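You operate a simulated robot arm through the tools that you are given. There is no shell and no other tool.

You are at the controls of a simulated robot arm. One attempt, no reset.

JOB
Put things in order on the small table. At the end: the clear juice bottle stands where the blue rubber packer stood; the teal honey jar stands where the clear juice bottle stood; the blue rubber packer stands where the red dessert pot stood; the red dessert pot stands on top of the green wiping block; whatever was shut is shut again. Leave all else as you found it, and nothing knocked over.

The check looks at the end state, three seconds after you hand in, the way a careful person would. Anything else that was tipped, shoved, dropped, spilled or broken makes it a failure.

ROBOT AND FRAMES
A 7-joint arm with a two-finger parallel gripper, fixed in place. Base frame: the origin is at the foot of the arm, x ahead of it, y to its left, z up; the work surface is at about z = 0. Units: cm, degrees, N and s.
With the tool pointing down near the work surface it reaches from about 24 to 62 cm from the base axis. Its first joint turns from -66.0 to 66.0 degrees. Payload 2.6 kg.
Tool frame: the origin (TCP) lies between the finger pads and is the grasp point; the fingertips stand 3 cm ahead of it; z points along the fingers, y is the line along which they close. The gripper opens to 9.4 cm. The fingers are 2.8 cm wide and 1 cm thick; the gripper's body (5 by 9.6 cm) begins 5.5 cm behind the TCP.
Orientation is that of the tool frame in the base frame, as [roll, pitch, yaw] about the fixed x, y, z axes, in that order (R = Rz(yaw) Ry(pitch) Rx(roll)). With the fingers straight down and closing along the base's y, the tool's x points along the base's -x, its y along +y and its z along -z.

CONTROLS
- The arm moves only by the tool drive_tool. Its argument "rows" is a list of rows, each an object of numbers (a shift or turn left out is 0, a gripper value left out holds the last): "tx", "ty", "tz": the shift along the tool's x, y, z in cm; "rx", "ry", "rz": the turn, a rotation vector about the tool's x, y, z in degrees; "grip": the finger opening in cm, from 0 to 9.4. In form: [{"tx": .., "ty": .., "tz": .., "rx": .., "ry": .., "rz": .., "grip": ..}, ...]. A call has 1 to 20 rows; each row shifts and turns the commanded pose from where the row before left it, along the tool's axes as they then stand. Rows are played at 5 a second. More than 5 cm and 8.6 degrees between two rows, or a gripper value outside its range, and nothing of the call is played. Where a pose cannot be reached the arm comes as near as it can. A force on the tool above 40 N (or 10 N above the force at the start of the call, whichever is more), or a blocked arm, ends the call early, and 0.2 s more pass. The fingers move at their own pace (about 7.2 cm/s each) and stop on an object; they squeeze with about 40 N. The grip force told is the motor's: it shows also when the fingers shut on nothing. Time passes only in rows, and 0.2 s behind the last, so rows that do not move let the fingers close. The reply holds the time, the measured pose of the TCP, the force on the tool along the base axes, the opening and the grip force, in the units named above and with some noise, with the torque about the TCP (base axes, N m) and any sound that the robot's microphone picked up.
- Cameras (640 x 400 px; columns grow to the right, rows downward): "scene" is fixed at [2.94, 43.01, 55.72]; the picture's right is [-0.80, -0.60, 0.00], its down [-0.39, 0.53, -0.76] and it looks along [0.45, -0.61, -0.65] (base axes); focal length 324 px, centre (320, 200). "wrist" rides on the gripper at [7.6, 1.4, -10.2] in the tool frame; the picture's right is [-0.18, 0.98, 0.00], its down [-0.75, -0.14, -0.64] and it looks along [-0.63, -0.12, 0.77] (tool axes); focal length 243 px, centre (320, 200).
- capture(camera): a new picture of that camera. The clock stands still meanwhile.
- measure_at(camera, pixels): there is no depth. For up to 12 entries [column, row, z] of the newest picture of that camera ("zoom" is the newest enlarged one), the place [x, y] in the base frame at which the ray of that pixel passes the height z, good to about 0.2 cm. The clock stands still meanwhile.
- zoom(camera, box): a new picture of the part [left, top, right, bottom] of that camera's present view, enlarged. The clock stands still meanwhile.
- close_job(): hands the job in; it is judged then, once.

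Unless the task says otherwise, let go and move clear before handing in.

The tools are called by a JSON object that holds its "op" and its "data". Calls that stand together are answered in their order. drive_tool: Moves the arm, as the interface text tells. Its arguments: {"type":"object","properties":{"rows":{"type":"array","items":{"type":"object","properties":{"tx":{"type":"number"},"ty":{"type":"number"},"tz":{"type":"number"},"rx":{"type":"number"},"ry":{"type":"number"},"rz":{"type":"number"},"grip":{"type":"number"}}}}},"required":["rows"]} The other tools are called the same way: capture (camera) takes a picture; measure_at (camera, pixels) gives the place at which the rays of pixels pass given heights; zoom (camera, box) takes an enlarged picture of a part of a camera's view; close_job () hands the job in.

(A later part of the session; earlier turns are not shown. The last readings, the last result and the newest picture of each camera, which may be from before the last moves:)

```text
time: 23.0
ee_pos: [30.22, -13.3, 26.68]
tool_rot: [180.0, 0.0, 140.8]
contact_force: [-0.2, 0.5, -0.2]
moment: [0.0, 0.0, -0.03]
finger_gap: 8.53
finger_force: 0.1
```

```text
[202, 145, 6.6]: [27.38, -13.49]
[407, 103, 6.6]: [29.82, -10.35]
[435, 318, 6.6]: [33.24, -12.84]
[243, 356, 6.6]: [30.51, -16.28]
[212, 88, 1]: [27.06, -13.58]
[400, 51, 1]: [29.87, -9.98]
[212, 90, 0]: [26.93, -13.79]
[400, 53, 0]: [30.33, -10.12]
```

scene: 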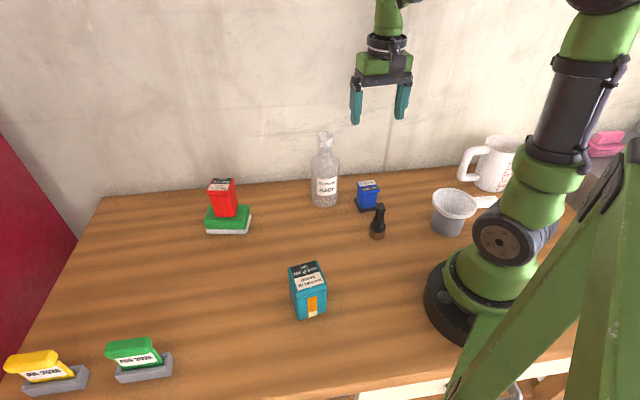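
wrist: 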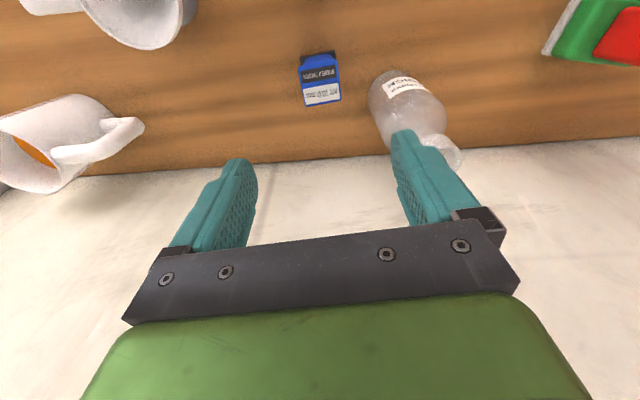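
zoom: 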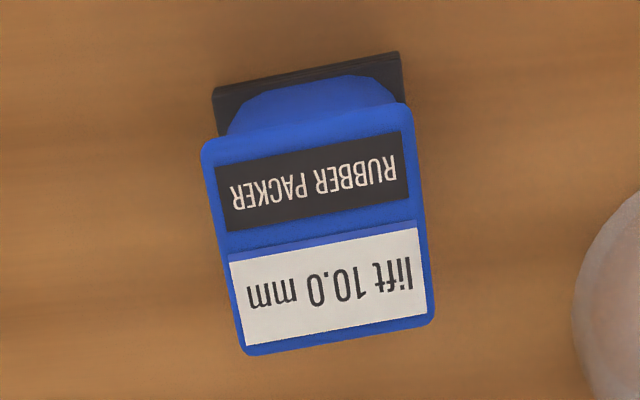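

The packer's centre is (30.3, −13.25) and its faces match my yaw within 1°. I'll descend to z≈5.1, so the tips stay at about 2.1, above its dark foot.

{"op": "drive_tool", "data": {"rows": [{"tz": 2.5, "grip": 8.0}, {"tz": 2.5}, {"tz": 2.5}, {"tz": 2.5}, {"tz": 2.5}, {"tz": 2.5}, {"tz": 2.0}, {"tz": 2.0}, {"tz": 1.5}, {"tz": 1.1}, {}]}}

{"op": "capture", "data": {"camera": "wrist"}}

{"op": "zoom", "data": {"camera": "scene", "box": [310, 130, 420, 245]}}

```text
time: 25.4
ee_pos: [30.26, -13.32, 5.15]
tool_rot: [180.0, 0.0, 140.9]
contact_force: [-0.4, 0.8, -0.2]
moment: [0.01, 0.01, -0.01]
finger_gap: 8.0
finger_force: 0.0
```

```text
taken
```

wrist: 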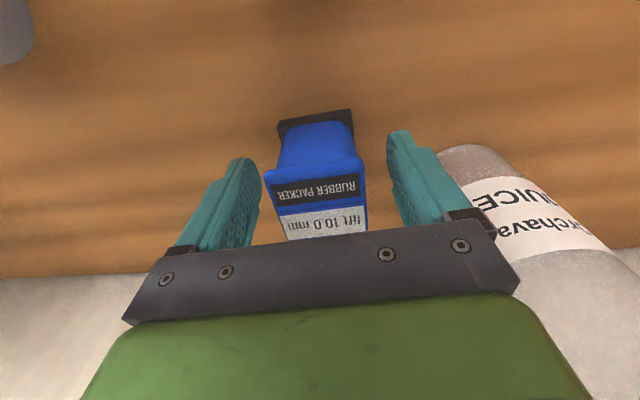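

```text
3.48 times, centred on (365, 188) of scene
```

zoom: 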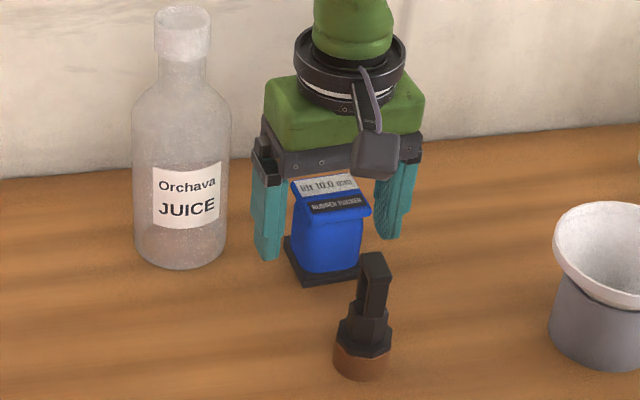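

The fingers straddle the packer with clearance from the bottle and the black handle. I'll close and lift a little to see whether the dark foot comes along.

{"op": "drive_tool", "data": {"rows": [{"grip": 2.0}, {"grip": 2.0}, {"grip": 2.0}, {"grip": 2.0}, {"grip": 2.0}]}}

{"op": "drive_tool", "data": {"rows": [{"tz": -0.3}, {"tz": -0.3}, {"tz": -0.4}, {"tz": -0.5}, {}]}}

{"op": "capture", "data": {"camera": "wrist"}}

{"op": "zoom", "data": {"camera": "scene", "box": [310, 130, 420, 245]}}

```text
time: 26.6
ee_pos: [30.21, -13.29, 5.06]
tool_rot: [-180.0, 0.0, 140.9]
contact_force: [0.2, -0.7, 0.6]
moment: [0.01, -0.03, 0.02]
finger_gap: 4.88
finger_force: 39.9
```

```text
time: 27.8
ee_pos: [30.27, -13.32, 6.45]
tool_rot: [180.0, 0.1, 141.0]
contact_force: [-0.3, -1.0, -0.6]
moment: [0.0, 0.03, 0.01]
finger_gap: 4.87
finger_force: 40.1
```

```text
taken
```

wrist: 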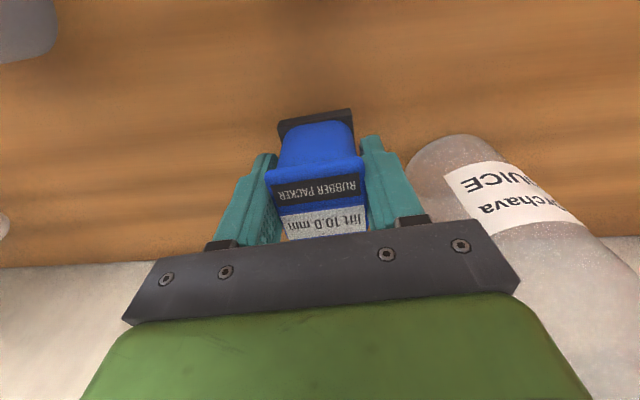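

```text
3.48 times, centred on (365, 188) of scene
```

zoom: 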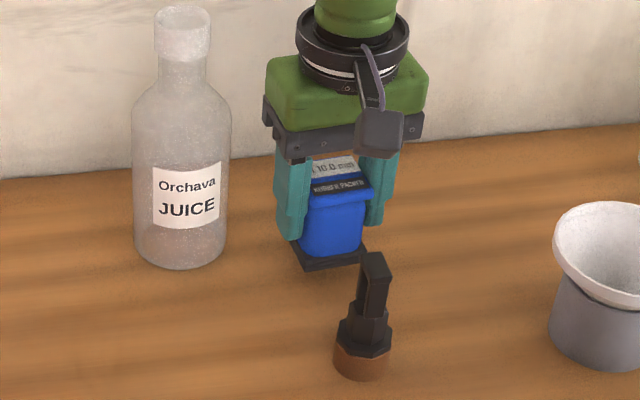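

The foot came up with the packer and nothing is left on the table beneath it (zoom (330,255)), so it's one piece. I'll lift well above the bottle's height and check the spot.

{"op": "drive_tool", "data": {"rows": [{"tz": -1.5}, {"tz": -2}, {"tz": -2.5}, {"tz": -2.5}, {"tz": -2.5}, {"tz": -2.5}, {"tz": -2.5}, {"tz": -2.5}, {"tz": -2.0}, {}]}}

{"op": "capture", "data": {"camera": "scene"}}

{"op": "zoom", "data": {"camera": "wrist", "box": [200, 0, 460, 250]}}

```text
time: 30.0
ee_pos: [30.14, -13.34, 27.02]
tool_rot: [180.0, -0.2, 140.9]
contact_force: [0.2, 0.2, -1.8]
moment: [0.0, -0.02, 0.03]
finger_gap: 4.83
finger_force: 39.4
```

```text
taken
```

scene: 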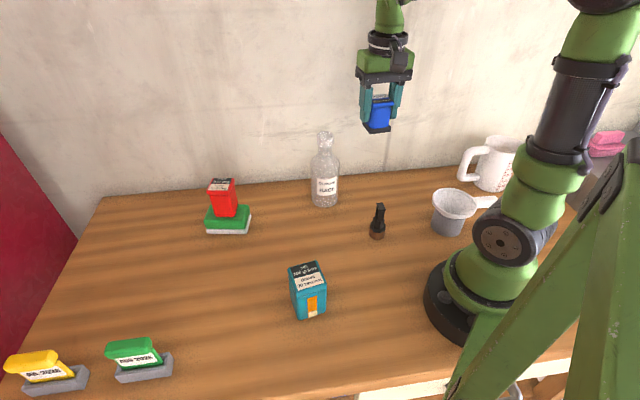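

```text
1.60 times, centred on (330, 125) of wrist
```

zoom: 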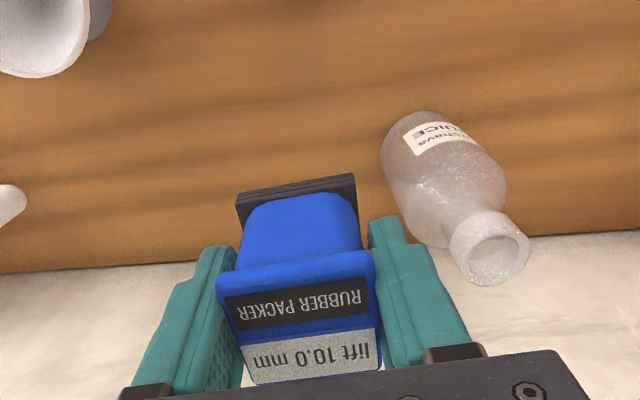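

The spot is clean and the packer is secure. I'll carry it across at z=27 to above red's old place (50.0, 26.05), keeping its orientation.

{"op": "drive_tool", "data": {"rows": [{"tx": 0.3, "ty": 1.35}, {"tx": 0.6, "ty": 2.7}, {"tx": 0.6, "ty": 2.7}, {"tx": 0.6, "ty": 2.7}, {"tx": 0.6, "ty": 2.7}, {"tx": 0.6, "ty": 2.7}, {"tx": 0.6, "ty": 2.7}, {"tx": 0.6, "ty": 2.7}, {"tx": 0.6, "ty": 2.7}, {"tx": 0.6, "ty": 2.7}, {"tx": 0.6, "ty": 2.7}, {"tx": 0.6, "ty": 2.7}, {"tx": 0.6, "ty": 2.7}, {"tx": 0.6, "ty": 2.7}, {"tx": 0.6, "ty": 2.7}, {"tx": 0.6, "ty": 2.7}, {"tx": 0.05, "ty": 1.25}, {}]}}

{"op": "capture", "data": {"camera": "scene"}}

{"op": "capture", "data": {"camera": "wrist"}}

```text
time: 33.8
ee_pos: [50.19, 26.05, 27.04]
tool_rot: [-180.0, 0.0, 140.9]
contact_force: [-0.5, 0.5, -1.1]
moment: [0.04, 0.01, -0.01]
finger_gap: 4.89
finger_force: 40.5
```

```text
taken
```

scene: 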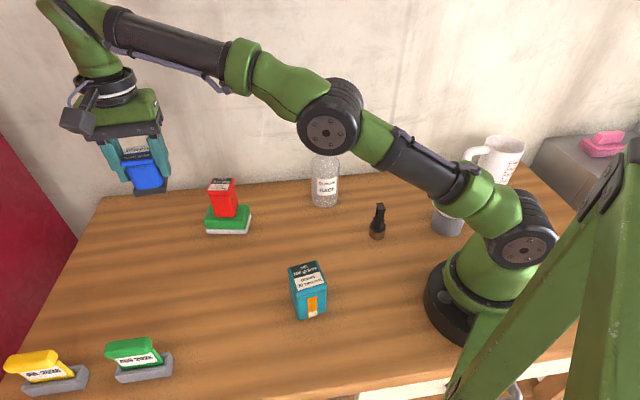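

```text
taken
```

wrist: 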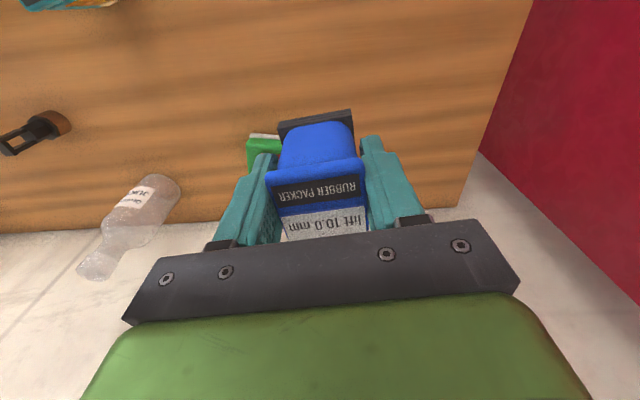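

The packer is above red's old spot with the pose reached. The wrist camera will hang out toward the green AUG holder, so I'll check where that is before descending.

{"op": "measure_at", "data": {"camera": "scene", "pixels": [[118, 380, 0], [172, 372, 0], [170, 358, 2], [108, 350, 5], [155, 340, 5], [108, 350, 7], [155, 340, 7]]}}

```text
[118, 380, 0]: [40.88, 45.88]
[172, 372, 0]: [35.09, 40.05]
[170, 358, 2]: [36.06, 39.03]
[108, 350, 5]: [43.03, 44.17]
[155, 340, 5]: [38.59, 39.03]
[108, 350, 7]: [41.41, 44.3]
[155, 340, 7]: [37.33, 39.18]
```

The AUG holder is beyond y=38, so it's clear. I'll trim by 0.2 cm and descend to just above the table.

{"op": "drive_tool", "data": {"rows": [{"tx": 0.12, "ty": -0.16, "tz": 1.5}, {"tz": 2.5}, {"tz": 2.5}, {"tz": 2.5}, {"tz": 2.5}, {"tz": 2.5}, {"tz": 2.5}, {"tz": 2.0}, {"tz": 1.5}, {"tz": 0.8}, {}]}}

{"op": "capture", "data": {"camera": "scene"}}

```text
time: 36.2
ee_pos: [49.8, 25.98, 6.21]
tool_rot: [180.0, 0.1, 140.9]
contact_force: [0.9, 0.5, -0.9]
moment: [0.02, 0.01, 0.0]
finger_gap: 4.87
finger_force: 39.9
```

```text
taken
```

scene: 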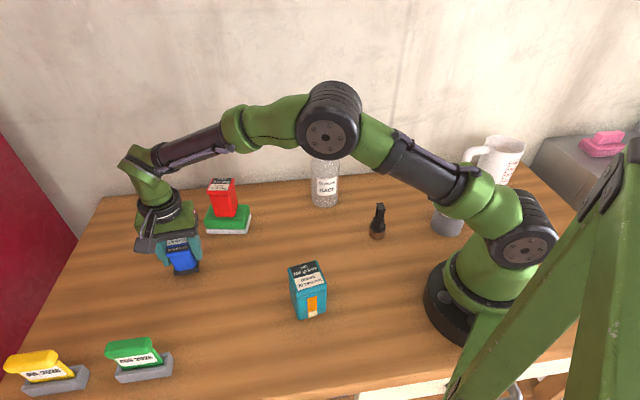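

Now about 1.1 cm above the table at (49.8, 25.98). I'll lower in small steps and watch the force.

{"op": "drive_tool", "data": {"rows": [{"tx": -0.1, "ty": 0.12, "tz": 0.3}, {"tz": 0.3}, {"tz": 0.2}, {}]}}

{"op": "drive_tool", "data": {"rows": [{"tz": 0.15}, {"tz": 0.1}, {}]}}

```text
time: 37.2
ee_pos: [49.91, 26.06, 5.49]
tool_rot: [-179.9, 0.0, 141.0]
contact_force: [-0.1, -0.2, -1.5]
moment: [-0.02, 0.03, 0.01]
finger_gap: 4.87
finger_force: 40.4
```

```text
time: 38.0
ee_pos: [50.11, 26.02, 5.29]
tool_rot: [-179.9, 0.0, 140.9]
contact_force: [0.2, 0.5, -1.3]
moment: [-0.01, 0.0, 0.05]
finger_gap: 4.88
finger_force: 39.3
```

{"op": "drive_tool", "data": {"rows": [{"tz": 0.12}, {"tz": 0.08}, {}]}}

```text
time: 38.8
ee_pos: [50.05, 26.05, 4.98]
tool_rot: [180.0, -0.1, 141.0]
contact_force: [-3.9, -1.2, 2.5]
moment: [-0.06, 0.0, -0.03]
finger_gap: 4.88
finger_force: 40.4
```

Contact registered (z force −1.3 → +2.5 N) at (50.05, 26.05). I'll open and check.

{"op": "drive_tool", "data": {"rows": [{"grip": 5.6}, {"grip": 6.5}, {"grip": 7.5}, {}]}}

{"op": "capture", "data": {"camera": "wrist"}}

{"op": "zoom", "data": {"camera": "scene", "box": [120, 200, 260, 300]}}

```text
time: 39.8
ee_pos: [50.05, 26.05, 5.14]
tool_rot: [180.0, -0.1, 141.1]
contact_force: [0.5, 1.0, 0.0]
moment: [-0.01, 0.02, -0.03]
finger_gap: 7.48
finger_force: 0.1
```

```text
taken
```

wrist: 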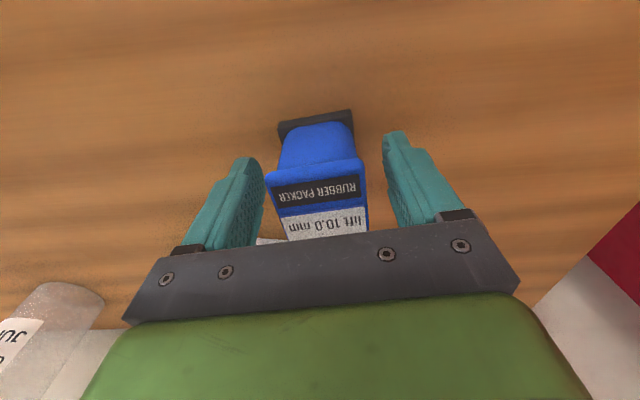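

```text
4.00 times, centred on (190, 250) of scene
```

zoom: 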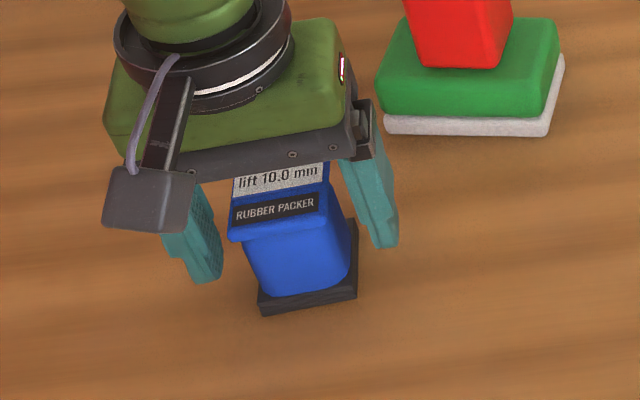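

The packer stands upright and free at red's old place. I'll raise straight up and then move over to the bottle at (40.3, −9.2), staying at z≈27.

{"op": "drive_tool", "data": {"rows": [{"tz": -1.0}, {"tz": -2.0}, {"tz": -3.0}, {"tz": -4.0}, {"tz": -4.0}, {"tz": -4.0}, {"tz": -4.0}, {}]}}

{"op": "capture", "data": {"camera": "scene"}}

{"op": "zoom", "data": {"camera": "wrist", "box": [270, 30, 370, 130]}}

```text
time: 41.6
ee_pos: [50.03, 25.81, 26.96]
tool_rot: [180.0, 0.0, 141.1]
contact_force: [0.3, -0.4, -0.8]
moment: [-0.03, 0.02, -0.03]
finger_gap: 7.52
finger_force: 0.1
```

```text
taken
```

scene: 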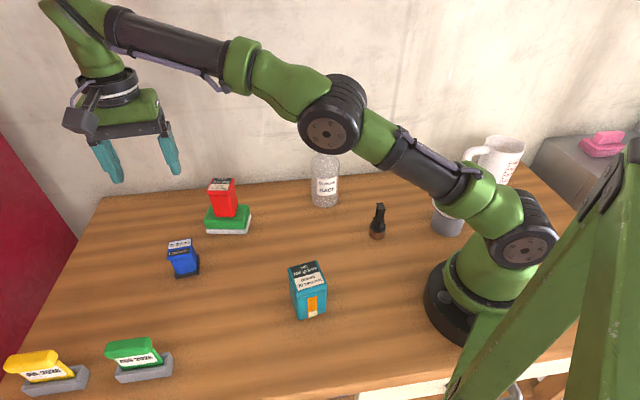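

```text
4.00 times, centred on (320, 80) of wrist
```

zoom: 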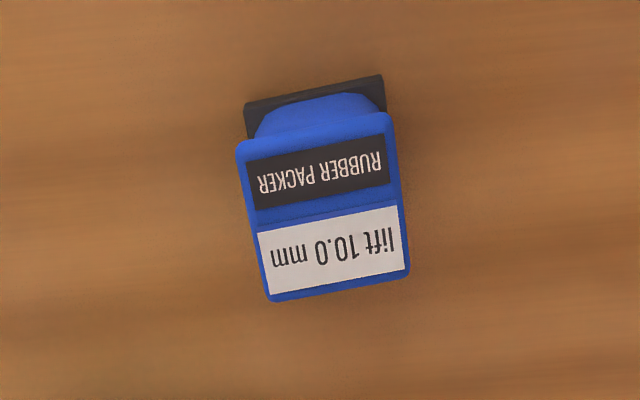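

The packer is upright at its new place. Now I'll move over the bottle.

{"op": "drive_tool", "data": {"rows": [{"tx": -1.117, "ty": -2.57, "tz": -0.2}, {"tx": -1.117, "ty": -2.57, "tz": -0.2}, {"tx": -1.117, "ty": -2.57, "tz": -0.2}, {"tx": -1.117, "ty": -2.57, "tz": -0.2}, {"tx": -1.117, "ty": -2.57, "tz": -0.2}, {"tx": -1.117, "ty": -2.57, "tz": -0.2}, {"tx": -1.117, "ty": -2.57, "tz": -0.2}, {"tx": -1.117, "ty": -2.57, "tz": -0.2}, {"tx": -1.117, "ty": -2.57, "tz": -0.2}, {"tx": -1.117, "ty": -2.57, "tz": -0.2}, {"tx": -1.117, "ty": -2.57}, {"tx": -1.117, "ty": -2.57}, {"tx": -1.117, "ty": -2.57}, {}]}}

{"op": "capture", "data": {"camera": "wrist"}}

{"op": "capture", "data": {"camera": "scene"}}

```text
time: 44.6
ee_pos: [40.33, -9.15, 29.06]
tool_rot: [179.9, -0.1, 141.0]
contact_force: [0.1, 0.1, -0.7]
moment: [0.03, 0.0, -0.02]
finger_gap: 7.5
finger_force: 0.1
```

```text
taken
```

wrist: 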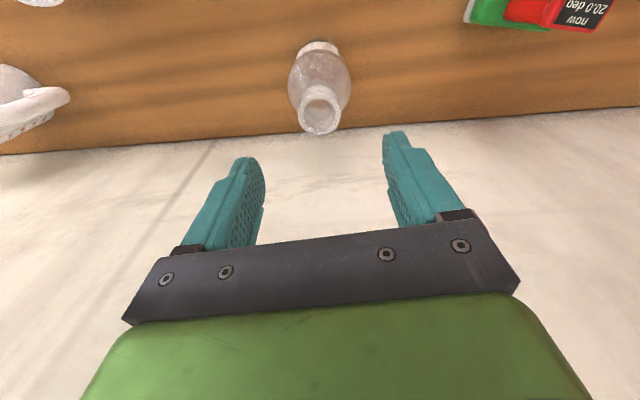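

```text
taken
```

scene: 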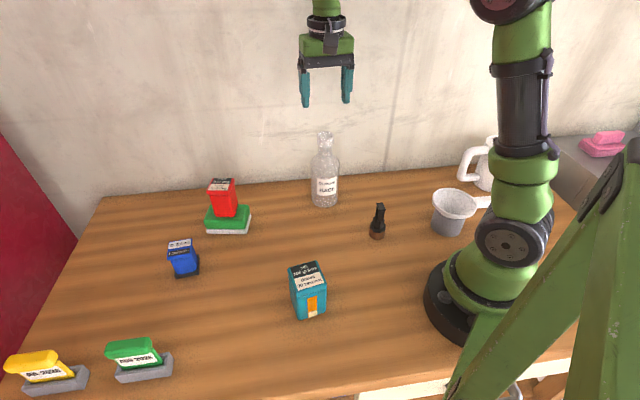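

The bottle sits centrally in the wrist view, with its rim around (320,110) and base near (318,45). I'll zoom to find its axis precisely.

{"op": "zoom", "data": {"camera": "wrist", "box": [270, 30, 370, 140]}}

```text
3.64 times, centred on (320, 85) of wrist
```

zoom: 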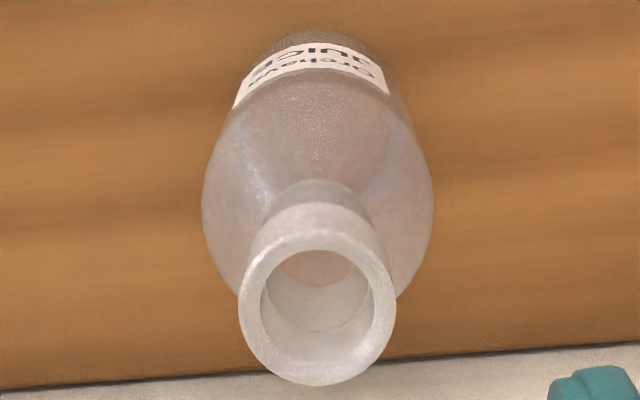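

{"op": "measure_at", "data": {"camera": "zoom", "pixels": [[317.5, 307, 18], [317.5, 307, 19], [317.5, 307, 20], [239, 310, 19], [396, 305, 19], [322, 32, 0], [265, 50, 0], [380, 50, 0], [203, 200, 12], [433, 200, 12]]}}

```text
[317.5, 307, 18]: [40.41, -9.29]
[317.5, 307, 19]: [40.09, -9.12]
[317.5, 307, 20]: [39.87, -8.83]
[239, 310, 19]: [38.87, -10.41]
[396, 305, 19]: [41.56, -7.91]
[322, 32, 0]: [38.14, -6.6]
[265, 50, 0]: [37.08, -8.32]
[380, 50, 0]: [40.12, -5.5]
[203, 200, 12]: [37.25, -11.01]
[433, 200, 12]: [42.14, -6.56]
```

The rim's centre is (40.1, −9.1), diameter about 3.6, and the gripper is directly over it. I'll descend to z≈18 around the rim (tips at ~15, above the shoulder) and look.

{"op": "drive_tool", "data": {"rows": [{"tz": 2, "grip": 7.0}, {"tz": 2}, {"tz": 2}, {"tz": 2}, {"tz": 1.5}, {"tz": 1.0}, {"tz": 0.5}, {}]}}

{"op": "capture", "data": {"camera": "wrist"}}

{"op": "zoom", "data": {"camera": "scene", "box": [280, 70, 380, 220]}}

```text
time: 46.4
ee_pos: [40.36, -9.06, 18.05]
tool_rot: [-179.9, 0.0, 140.9]
contact_force: [0.1, 0.7, 1.3]
moment: [0.01, 0.02, -0.02]
finger_gap: 6.99
finger_force: 0.1
```

```text
taken
```

wrist: 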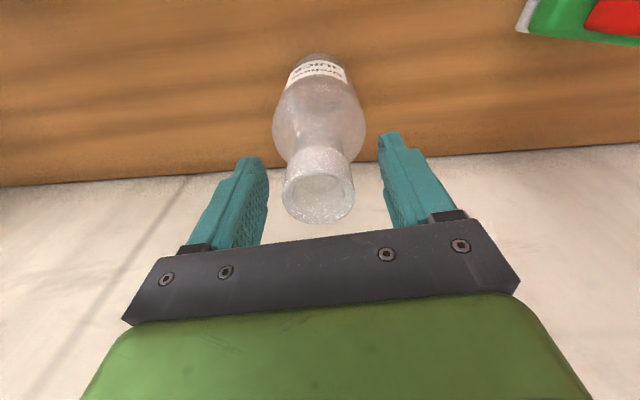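

```text
2.67 times, centred on (330, 145) of scene
```

zoom: 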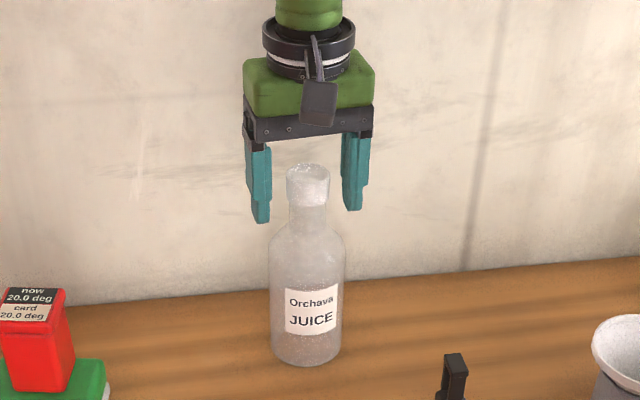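

The rim is centred between the fingers (wrist (318,197)) with the tips at neck level. Closing on the rim.

{"op": "drive_tool", "data": {"rows": [{"grip": 5.5}, {"grip": 4.5}, {"grip": 3.8}, {"grip": 2.0}, {"grip": 2.0}, {"grip": 2.0}]}}

{"op": "capture", "data": {"camera": "wrist"}}

{"op": "zoom", "data": {"camera": "scene", "box": [280, 70, 380, 220]}}

```text
time: 47.8
ee_pos: [40.28, -9.12, 18.0]
tool_rot: [180.0, 0.1, 140.9]
contact_force: [-0.9, -0.7, 0.5]
moment: [-0.02, -0.02, -0.01]
finger_gap: 3.35
finger_force: 40.1
```

```text
taken
```

wrist: 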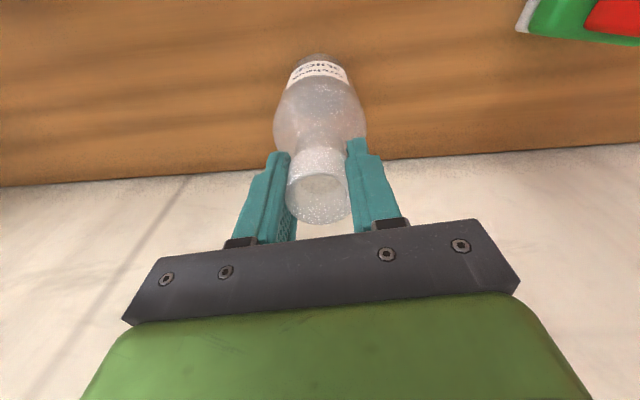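

```text
2.67 times, centred on (330, 145) of scene
```

zoom: 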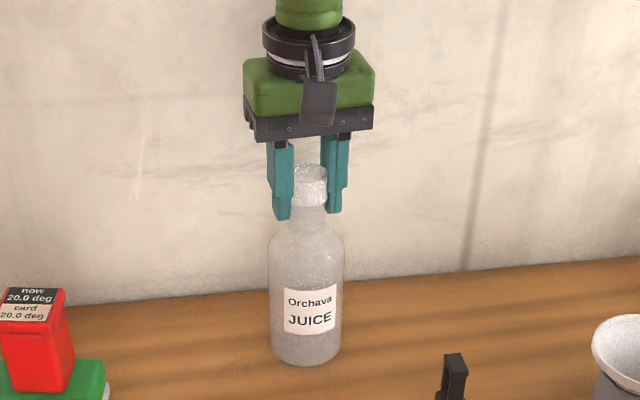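

The grip holds at 3.35 cm on the rim and the bottle is undisturbed. I'll lift gently and check for slip or tilt.

{"op": "drive_tool", "data": {"rows": [{"tz": -0.2}, {"tz": -0.3}, {"tz": -0.4}, {"tz": -0.4}, {"tz": -0.2}, {}]}}

{"op": "capture", "data": {"camera": "wrist"}}

{"op": "zoom", "data": {"camera": "scene", "box": [280, 70, 380, 220]}}

```text
time: 49.2
ee_pos: [40.41, -9.11, 19.48]
tool_rot: [179.9, -0.1, 141.0]
contact_force: [0.1, 0.3, -0.8]
moment: [0.0, -0.02, 0.01]
finger_gap: 3.33
finger_force: 40.4
```

```text
taken
```

wrist: 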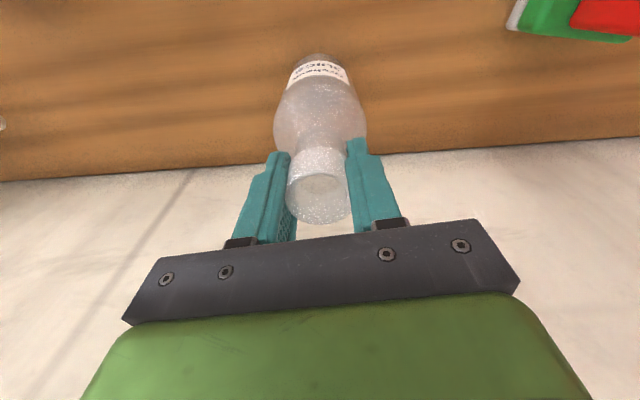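

```text
2.67 times, centred on (330, 145) of scene
```

zoom: 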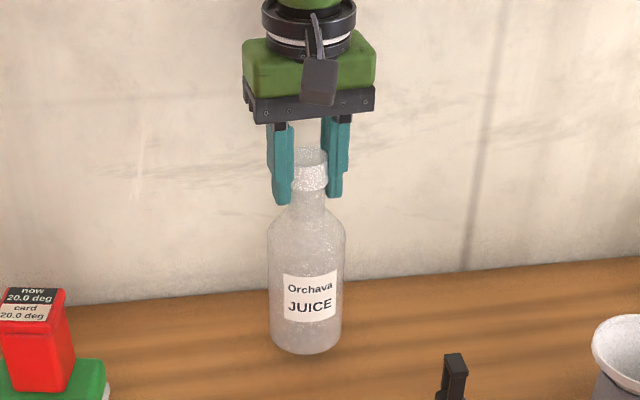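

The bottle is off the table, upright, with no slip. I'll lift another 1.5 cm and carry it gently to the packer's old spot (30.3, −13.25).

{"op": "drive_tool", "data": {"rows": [{"tz": -0.3}, {"tz": -0.5}, {"tz": -0.5}, {"tz": -0.2}, {"tx": 0.157, "ty": -0.287}, {"tx": 0.314, "ty": -0.574}, {"tx": 0.471, "ty": -0.86}, {"tx": 0.523, "ty": -0.956}, {"tx": 0.575, "ty": -1.052}, {"tx": 0.575, "ty": -1.052}, {"tx": 0.575, "ty": -1.052}, {"tx": 0.575, "ty": -1.052}, {"tx": 0.523, "ty": -0.956}, {"tx": 0.418, "ty": -0.765}, {"tx": 0.314, "ty": -0.574}, {"tx": 0.209, "ty": -0.382}, {}, {}]}}

{"op": "capture", "data": {"camera": "wrist"}}

{"op": "zoom", "data": {"camera": "scene", "box": [310, 70, 430, 250]}}

```text
time: 53.0
ee_pos: [30.21, -13.31, 20.95]
tool_rot: [-180.0, 0.0, 141.0]
contact_force: [0.5, -0.9, -0.5]
moment: [0.01, 0.0, 0.0]
finger_gap: 3.33
finger_force: 39.8
```

```text
taken
```

wrist: 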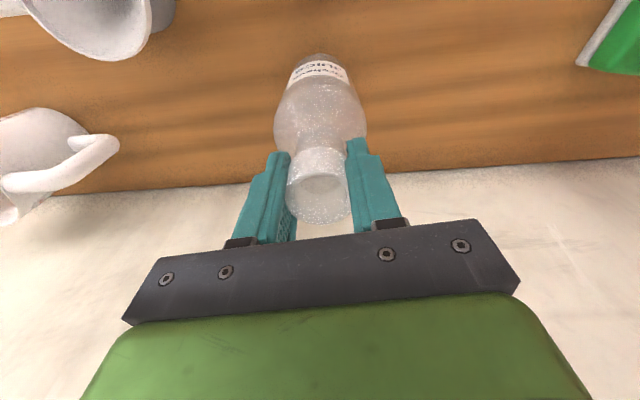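

```text
2.22 times, centred on (370, 160) of scene
```

zoom: 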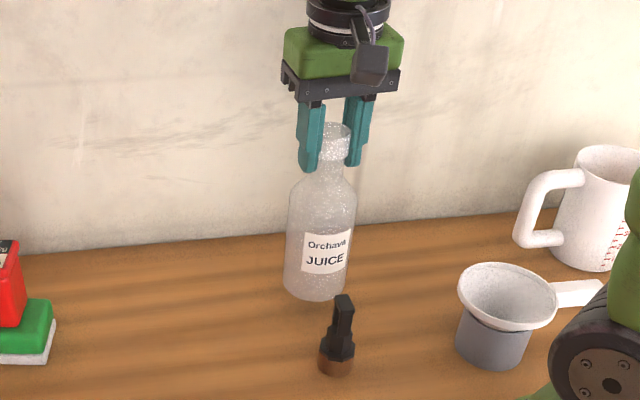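

The bottle hangs upright over the target at (30.21, −13.31). I'll lower to just above the table, then in small steps.

{"op": "drive_tool", "data": {"rows": [{"tz": 0.3}, {"tz": 0.5}, {"tz": 0.6}, {"tz": 0.6}, {"tz": 0.4}, {"tz": 0.2}, {}]}}

{"op": "drive_tool", "data": {"rows": [{"tz": 0.12}, {"tz": 0.1}, {}]}}

```text
time: 54.6
ee_pos: [30.21, -13.21, 18.36]
tool_rot: [-180.0, 0.0, 141.1]
contact_force: [0.2, -0.9, -0.8]
moment: [0.04, 0.0, 0.0]
finger_gap: 3.31
finger_force: 40.1
```

```text
time: 55.4
ee_pos: [30.32, -13.25, 18.22]
tool_rot: [180.0, 0.0, 141.0]
contact_force: [0.7, -0.3, 0.1]
moment: [0.02, -0.02, -0.02]
finger_gap: 3.34
finger_force: 40.3
```

{"op": "drive_tool", "data": {"rows": [{"tz": 0.1}, {"tz": 0.08}, {}]}}

{"op": "zoom", "data": {"camera": "scene", "box": [330, 170, 400, 240]}}

```text
time: 56.2
ee_pos: [30.2, -13.23, 18.11]
tool_rot: [-180.0, 0.0, 140.9]
contact_force: [-1.7, 0.0, 2.1]
moment: [0.02, 0.11, -0.04]
finger_gap: 3.36
finger_force: 40.1
```

```text
5.71 times, centred on (365, 205) of scene
```

zoom: 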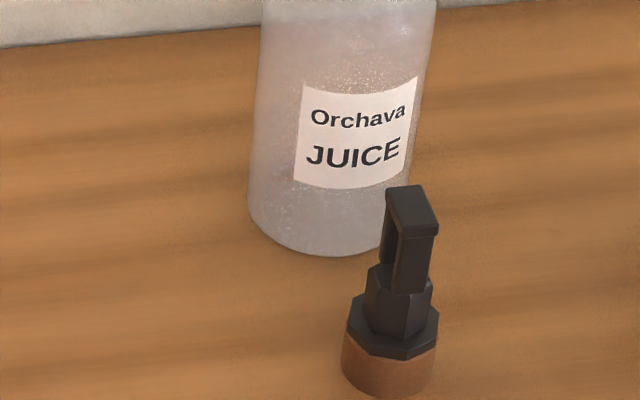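

Force rose to +2.1 N at z≈18.1, matching the grasp height. One more tiny press to seat it flat, then I'll release.

{"op": "drive_tool", "data": {"rows": [{"tz": 0.06}, {}]}}

{"op": "drive_tool", "data": {"rows": [{"grip": 3.8}, {"grip": 4.8}, {"grip": 6.0}, {"grip": 7.0}, {}]}}

{"op": "capture", "data": {"camera": "wrist"}}

{"op": "zoom", "data": {"camera": "scene", "box": [310, 70, 430, 250]}}

```text
time: 56.8
ee_pos: [30.18, -13.27, 18.03]
tool_rot: [179.9, 0.0, 140.9]
contact_force: [-5.1, 2.4, 17.9]
moment: [0.28, 0.91, -0.03]
finger_gap: 3.33
finger_force: 39.6
```

```text
time: 58.0
ee_pos: [30.27, -13.11, 17.97]
tool_rot: [180.0, 0.1, 141.0]
contact_force: [-0.4, 0.5, 0.0]
moment: [-0.03, 0.0, -0.02]
finger_gap: 6.99
finger_force: 0.1
```

```text
taken
```

wrist: 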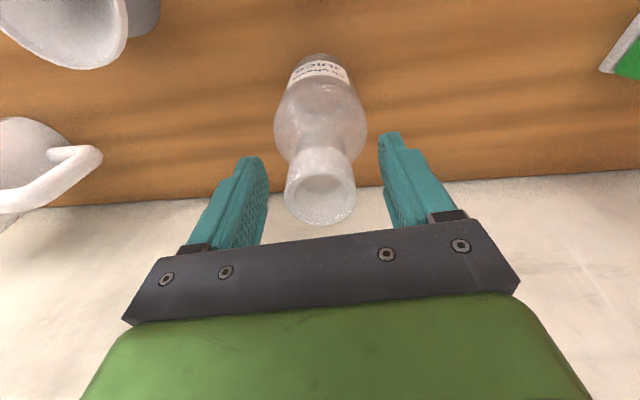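

```text
2.22 times, centred on (370, 160) of scene
```

zoom: 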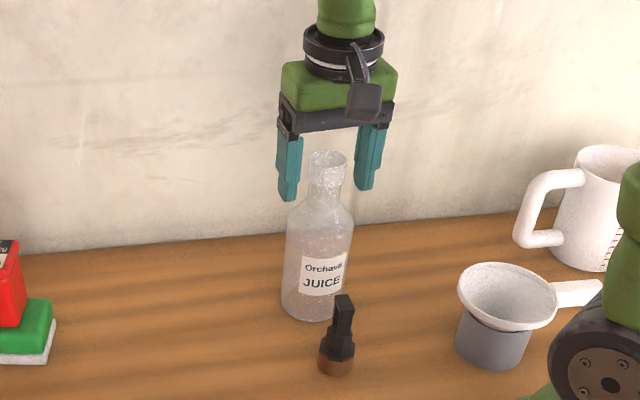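

The bottle stands upright on the packer's old spot. I'll raise clear of it, confirm, and move to above the teal jar.

{"op": "drive_tool", "data": {"rows": [{"tz": -0.5}, {"tz": -1.0}, {"tz": -2.0}, {"tz": -2.5}, {"tz": -2.5}, {"tz": -2.5}, {}]}}

{"op": "zoom", "data": {"camera": "wrist", "box": [260, 20, 380, 150]}}

{"op": "capture", "data": {"camera": "scene"}}

```text
time: 59.6
ee_pos: [30.38, -13.35, 29.06]
tool_rot: [180.0, 0.0, 141.1]
contact_force: [0.2, 0.5, 0.1]
moment: [0.01, -0.02, 0.01]
finger_gap: 7.02
finger_force: 0.0
```

```text
3.08 times, centred on (320, 85) of wrist
```

zoom: 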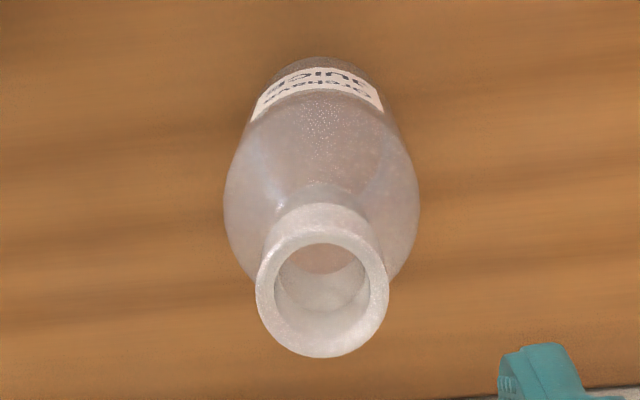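

```text
taken
```

scene: 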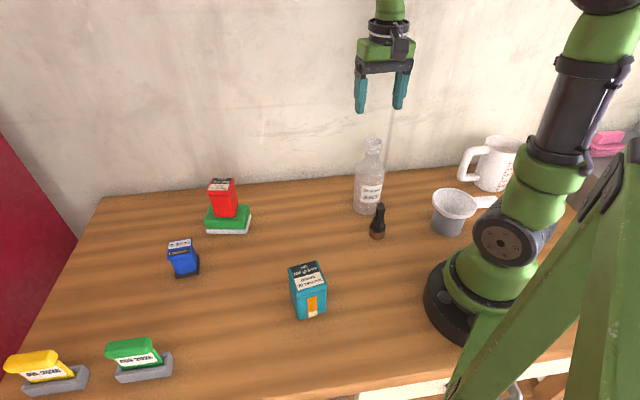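

The bottle stands upright at the packer's spot. A quick position check on its rim (zoom (322,283)), then off to the jar.

{"op": "measure_at", "data": {"camera": "wrist", "pixels": [[320.6, 112.0, 19], [320.6, 38.0, 0]]}}

{"op": "drive_tool", "data": {"rows": [{"tx": 0.97, "ty": 0.84}, {"tx": 1.94, "ty": 1.685}, {"tx": 1.94, "ty": 1.685}, {"tx": 1.94, "ty": 1.685}, {"tx": 1.94, "ty": 1.685}, {"tx": 1.94, "ty": 1.685}, {"tx": 1.94, "ty": 1.685}, {"tx": 1.94, "ty": 1.685}, {"tx": 1.94, "ty": 1.685}, {"tx": 1.94, "ty": 1.685}, {"tx": 1.94, "ty": 1.685}, {"tx": 1.94, "ty": 1.685}, {"tx": 0.97, "ty": 0.84}, {"rz": -5.0}, {}]}}

{"op": "capture", "data": {"camera": "wrist"}}

{"op": "capture", "data": {"camera": "scene"}}

```text
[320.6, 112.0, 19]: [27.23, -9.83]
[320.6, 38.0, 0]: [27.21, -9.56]
```

```text
time: 62.8
ee_pos: [24.85, 17.21, 28.97]
tool_rot: [180.0, 0.0, 145.9]
contact_force: [0.2, -0.2, 0.1]
moment: [0.01, 0.0, -0.01]
finger_gap: 6.99
finger_force: 0.0
```

```text
taken
```

wrist: 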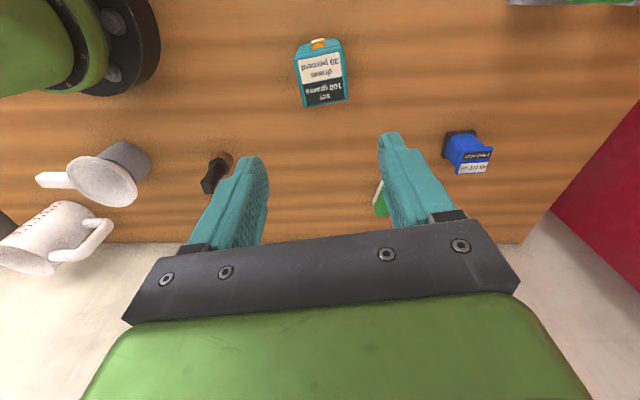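

```text
taken
```

scene: 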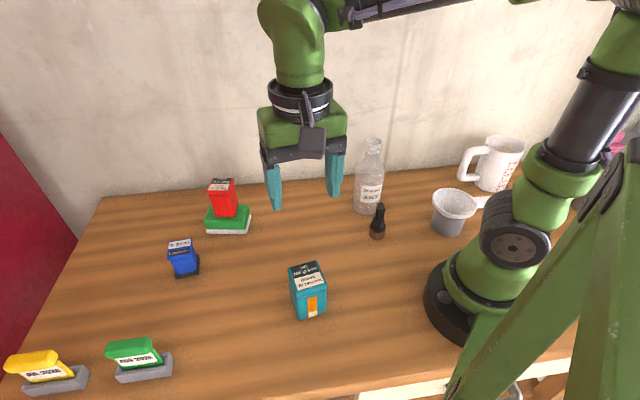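

That rim check used the older full wrist picture, so I'll ignore it and re-check the bottle from the scene later. The teal jar is between the fingers at wrist (320,72); zooming to measure it and the bottle.

{"op": "zoom", "data": {"camera": "wrist", "box": [280, 30, 365, 115]}}

{"op": "measure_at", "data": {"camera": "scene", "pixels": [[367, 215, 0], [355, 207, 0], [381, 207, 0], [374, 143, 19]]}}

```text
4.71 times, centred on (322, 72) of wrist
```

zoom: 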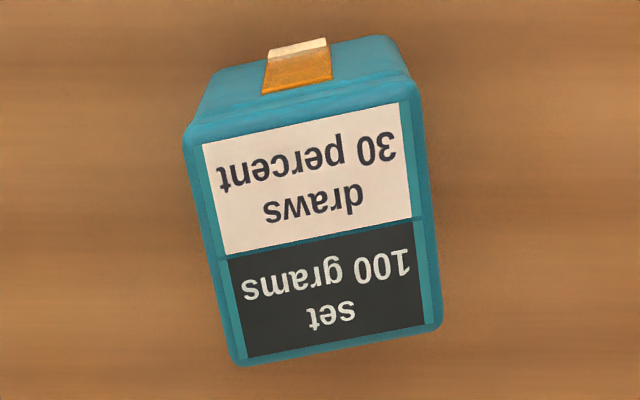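

```text
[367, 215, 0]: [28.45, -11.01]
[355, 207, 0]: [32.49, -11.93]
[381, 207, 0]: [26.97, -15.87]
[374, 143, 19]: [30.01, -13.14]
```

The bottle checks out at about (30.2, −13.3). Now I'll measure the jar's lid corners from this zoom.

{"op": "measure_at", "data": {"camera": "zoom", "pixels": [[184, 135, 8.6], [415, 83, 8.6], [441, 325, 8.6], [236, 366, 8.6], [184, 135, 8], [415, 83, 8], [441, 325, 8], [236, 366, 8], [212, 80, 0], [398, 42, 0]]}}

```text
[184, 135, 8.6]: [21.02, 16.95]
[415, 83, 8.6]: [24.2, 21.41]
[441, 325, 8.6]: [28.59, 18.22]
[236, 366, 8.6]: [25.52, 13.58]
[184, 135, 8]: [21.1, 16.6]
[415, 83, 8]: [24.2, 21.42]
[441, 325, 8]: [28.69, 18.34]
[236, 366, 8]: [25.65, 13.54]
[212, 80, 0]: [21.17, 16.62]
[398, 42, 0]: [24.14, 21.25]
```

The jar's centre is (24.85, 17.4) and its faces match my yaw of 146°. I'll trim by 0.19 cm, open to 8 cm, and descend to z≈7.

{"op": "drive_tool", "data": {"rows": [{"tx": 0.107, "ty": 0.157, "tz": 2, "grip": 8.2}, {"tz": 2.5}, {"tz": 2.5}, {"tz": 2.5}, {"tz": 2.5}, {"tz": 2.5}, {"tz": 2.5}, {"tz": 2.0}, {"tz": 1.5}, {"tz": 1.4}, {}]}}

{"op": "capture", "data": {"camera": "wrist"}}

{"op": "zoom", "data": {"camera": "scene", "box": [240, 200, 380, 330]}}

```text
time: 65.2
ee_pos: [24.89, 17.44, 6.91]
tool_rot: [180.0, 0.1, 145.9]
contact_force: [-0.2, -0.4, -0.3]
moment: [-0.02, 0.01, -0.03]
finger_gap: 8.2
finger_force: 0.2
```

```text
taken
```

wrist: 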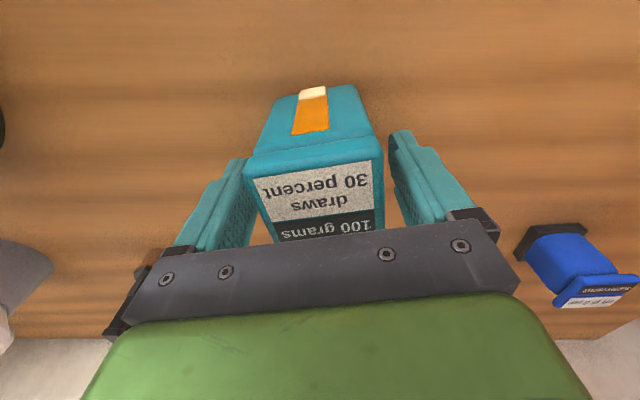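

```text
3.08 times, centred on (310, 265) of scene
```

zoom: 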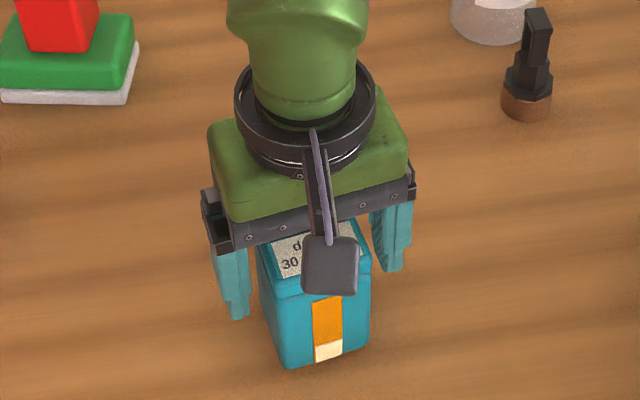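

The fingers straddle the jar's plain side faces, and the orange gauge is untouched. Closing, then a small test lift.

{"op": "drive_tool", "data": {"rows": [{"grip": 7.0}, {"grip": 6.0}, {"grip": 3.0}, {"grip": 3.0}, {"grip": 3.0}, {"grip": 3.0}]}}

{"op": "drive_tool", "data": {"rows": [{"tz": -0.3}, {"tz": -0.4}, {"tz": -0.4}, {"tz": -0.4}, {}]}}

{"op": "capture", "data": {"camera": "wrist"}}

{"op": "zoom", "data": {"camera": "scene", "box": [240, 200, 380, 330]}}

```text
time: 66.6
ee_pos: [24.95, 17.41, 7.02]
tool_rot: [-179.9, 0.0, 146.1]
contact_force: [1.9, 1.2, 1.7]
moment: [-0.01, -0.05, -0.03]
finger_gap: 6.02
finger_force: 40.1
```

```text
time: 67.8
ee_pos: [25.09, 17.32, 8.72]
tool_rot: [-180.0, 0.0, 146.0]
contact_force: [0.2, 0.0, -3.1]
moment: [0.0, -0.02, 0.03]
finger_gap: 6.0
finger_force: 39.8
```

```text
taken
```

wrist: 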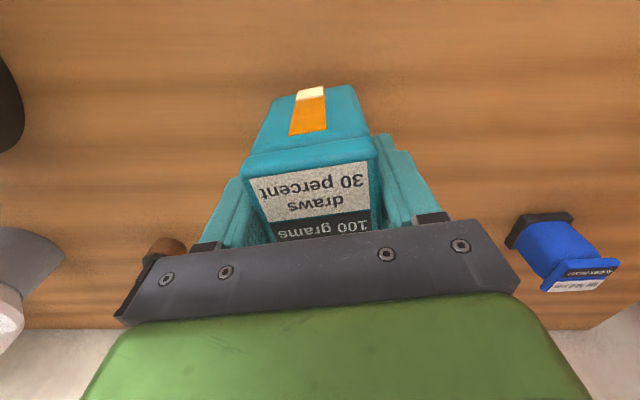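

```text
3.08 times, centred on (310, 265) of scene
```

zoom: 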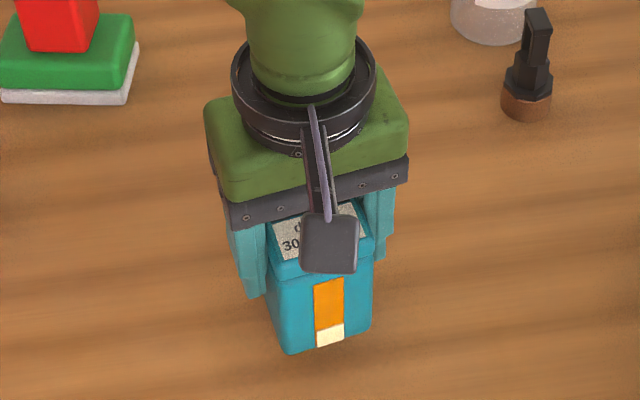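

The jar lifts as one piece with the gauge unchanged, about 3 N. I'll raise it to z≈14 and carry it to the bottle's old place (40.3, −9.1).

{"op": "drive_tool", "data": {"rows": [{"tz": -1.0}, {"tz": -1.5}, {"tz": -1.5}, {"tz": -1.3}, {"tx": -0.978, "ty": -0.48}, {"tx": -1.956, "ty": -0.959}, {"tx": -1.956, "ty": -0.959}, {"tx": -1.956, "ty": -0.959}, {"tx": -1.956, "ty": -0.959}, {"tx": -1.956, "ty": -0.959}, {"tx": -1.956, "ty": -0.959}, {"tx": -1.956, "ty": -0.959}, {"tx": -1.956, "ty": -0.959}, {"tx": -1.956, "ty": -0.959}, {"tx": -1.956, "ty": -0.959}, {"tx": -1.956, "ty": -0.959}, {"tx": -1.956, "ty": -0.959}, {"tx": -1.956, "ty": -0.959}, {"tx": -0.978, "ty": -0.48}, {}]}}

{"op": "capture", "data": {"camera": "wrist"}}

{"op": "capture", "data": {"camera": "scene"}}

```text
time: 72.0
ee_pos: [40.19, -9.01, 13.76]
tool_rot: [180.0, 0.0, 146.0]
contact_force: [-0.1, -0.1, -2.6]
moment: [0.02, -0.03, 0.01]
finger_gap: 6.01
finger_force: 39.7
```

```text
taken
```

wrist: 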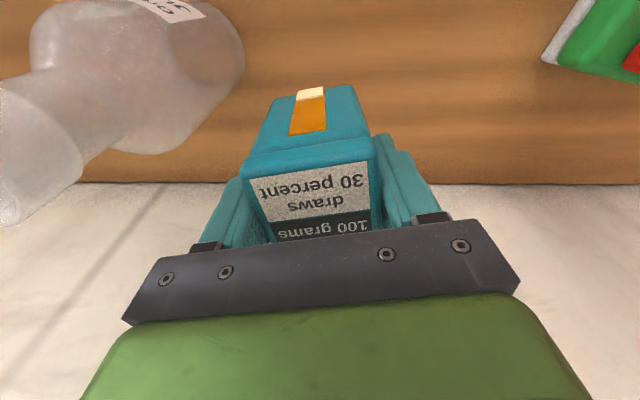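

```text
taken
```

scene: 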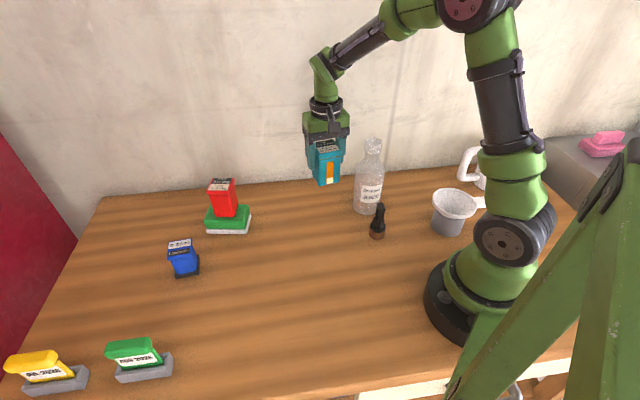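

The jar is over the bottle's old place with clearance to the bottle on the left. Lowering to about 0.7 cm above the table.

{"op": "drive_tool", "data": {"rows": [{"tx": -0.12, "tz": 0.8}, {"tz": 1.3}, {"tz": 1.5}, {"tz": 1.3}, {"tz": 0.8}, {"tz": 0.4}, {}]}}

{"op": "drive_tool", "data": {"rows": [{"tz": 0.2}, {"tz": 0.15}, {"tz": 0.1}, {}]}}

{"op": "zoom", "data": {"camera": "scene", "box": [280, 110, 400, 240]}}

```text
time: 73.6
ee_pos: [40.25, -9.2, 7.82]
tool_rot: [180.0, 0.0, 145.9]
contact_force: [-0.3, 0.4, -2.2]
moment: [-0.05, 0.01, -0.02]
finger_gap: 6.01
finger_force: 39.6
```

```text
time: 74.6
ee_pos: [40.28, -9.19, 7.34]
tool_rot: [180.0, 0.1, 146.0]
contact_force: [-0.6, -0.3, -3.0]
moment: [0.0, -0.03, -0.02]
finger_gap: 6.01
finger_force: 40.3
```

```text
3.08 times, centred on (340, 175) of scene
```

zoom: 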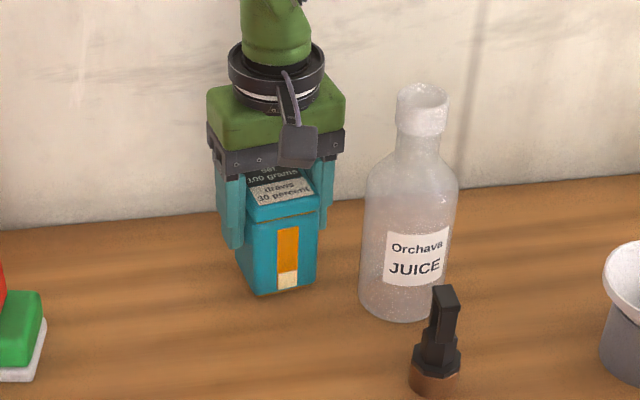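

The jar hovers about 0.35 cm above the table and the bottle is undisturbed. Continuing in small steps.

{"op": "drive_tool", "data": {"rows": [{"tz": 0.15}, {"tz": 0.1}, {}]}}

{"op": "drive_tool", "data": {"rows": [{"tz": 0.08}, {}]}}

```text
time: 75.4
ee_pos: [40.29, -9.2, 7.05]
tool_rot: [-179.9, 0.0, 146.0]
contact_force: [0.1, -0.1, -2.2]
moment: [-0.02, 0.0, -0.01]
finger_gap: 6.01
finger_force: 39.9
```

```text
time: 76.0
ee_pos: [40.34, -9.12, 7.0]
tool_rot: [-180.0, 0.1, 146.0]
contact_force: [-0.9, 0.1, 1.5]
moment: [-0.03, 0.1, -0.08]
finger_gap: 6.01
finger_force: 40.7
```

Contact (−2.2 → +1.5 N) at z=7.0, the same as the grasp height. Opening.

{"op": "drive_tool", "data": {"rows": [{"tz": 0.03}, {"grip": 6.4}, {"grip": 7.0}, {"grip": 7.6}, {}]}}

{"op": "capture", "data": {"camera": "wrist"}}

{"op": "zoom", "data": {"camera": "scene", "box": [280, 110, 400, 240]}}

```text
time: 77.2
ee_pos: [40.31, -9.19, 7.0]
tool_rot: [180.0, 0.0, 146.0]
contact_force: [0.6, -0.7, 0.6]
moment: [0.01, -0.04, 0.02]
finger_gap: 7.62
finger_force: 0.1
```

```text
taken
```

wrist: 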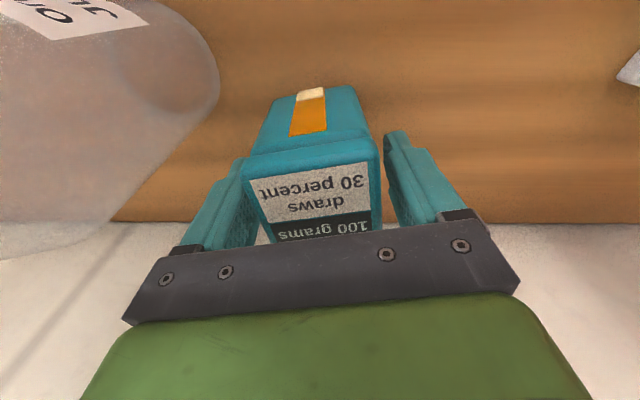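

```text
3.08 times, centred on (340, 175) of scene
```

zoom: 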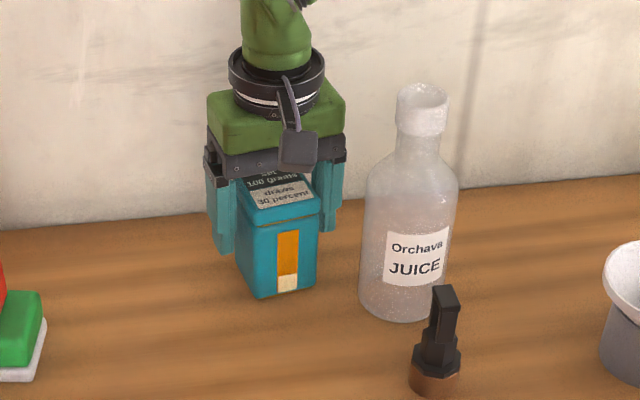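

Both the jar and the bottle stand upright. Raising straight up and away.

{"op": "drive_tool", "data": {"rows": [{"tz": -0.4}, {"tz": -0.8}, {"tz": -1.5}, {"tz": -2.5}, {"tz": -3.0}, {"tz": -3.0}, {"tz": -3.0}, {"tz": -3.0}, {"tz": -3.0}, {"tz": -3.0}, {}]}}

{"op": "capture", "data": {"camera": "scene"}}

{"op": "capture", "data": {"camera": "wrist"}}

```text
time: 79.6
ee_pos: [40.25, -9.24, 30.14]
tool_rot: [-180.0, -0.1, 146.0]
contact_force: [-0.6, -0.2, -0.7]
moment: [-0.01, 0.0, 0.04]
finger_gap: 7.61
finger_force: 0.1
```

```text
taken
```

scene: 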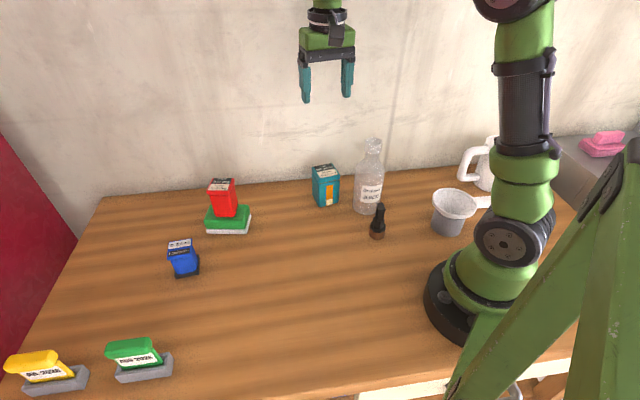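

```text
taken
```

wrist: 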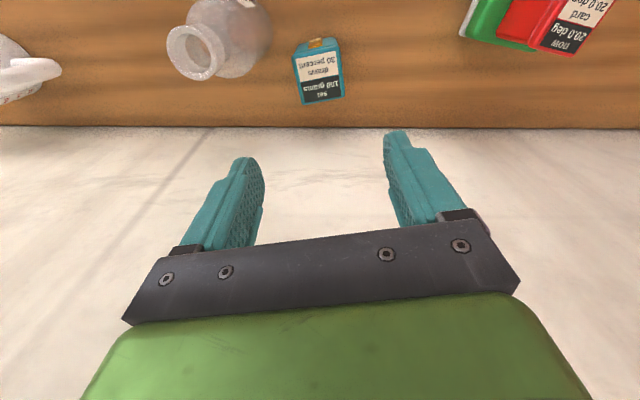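

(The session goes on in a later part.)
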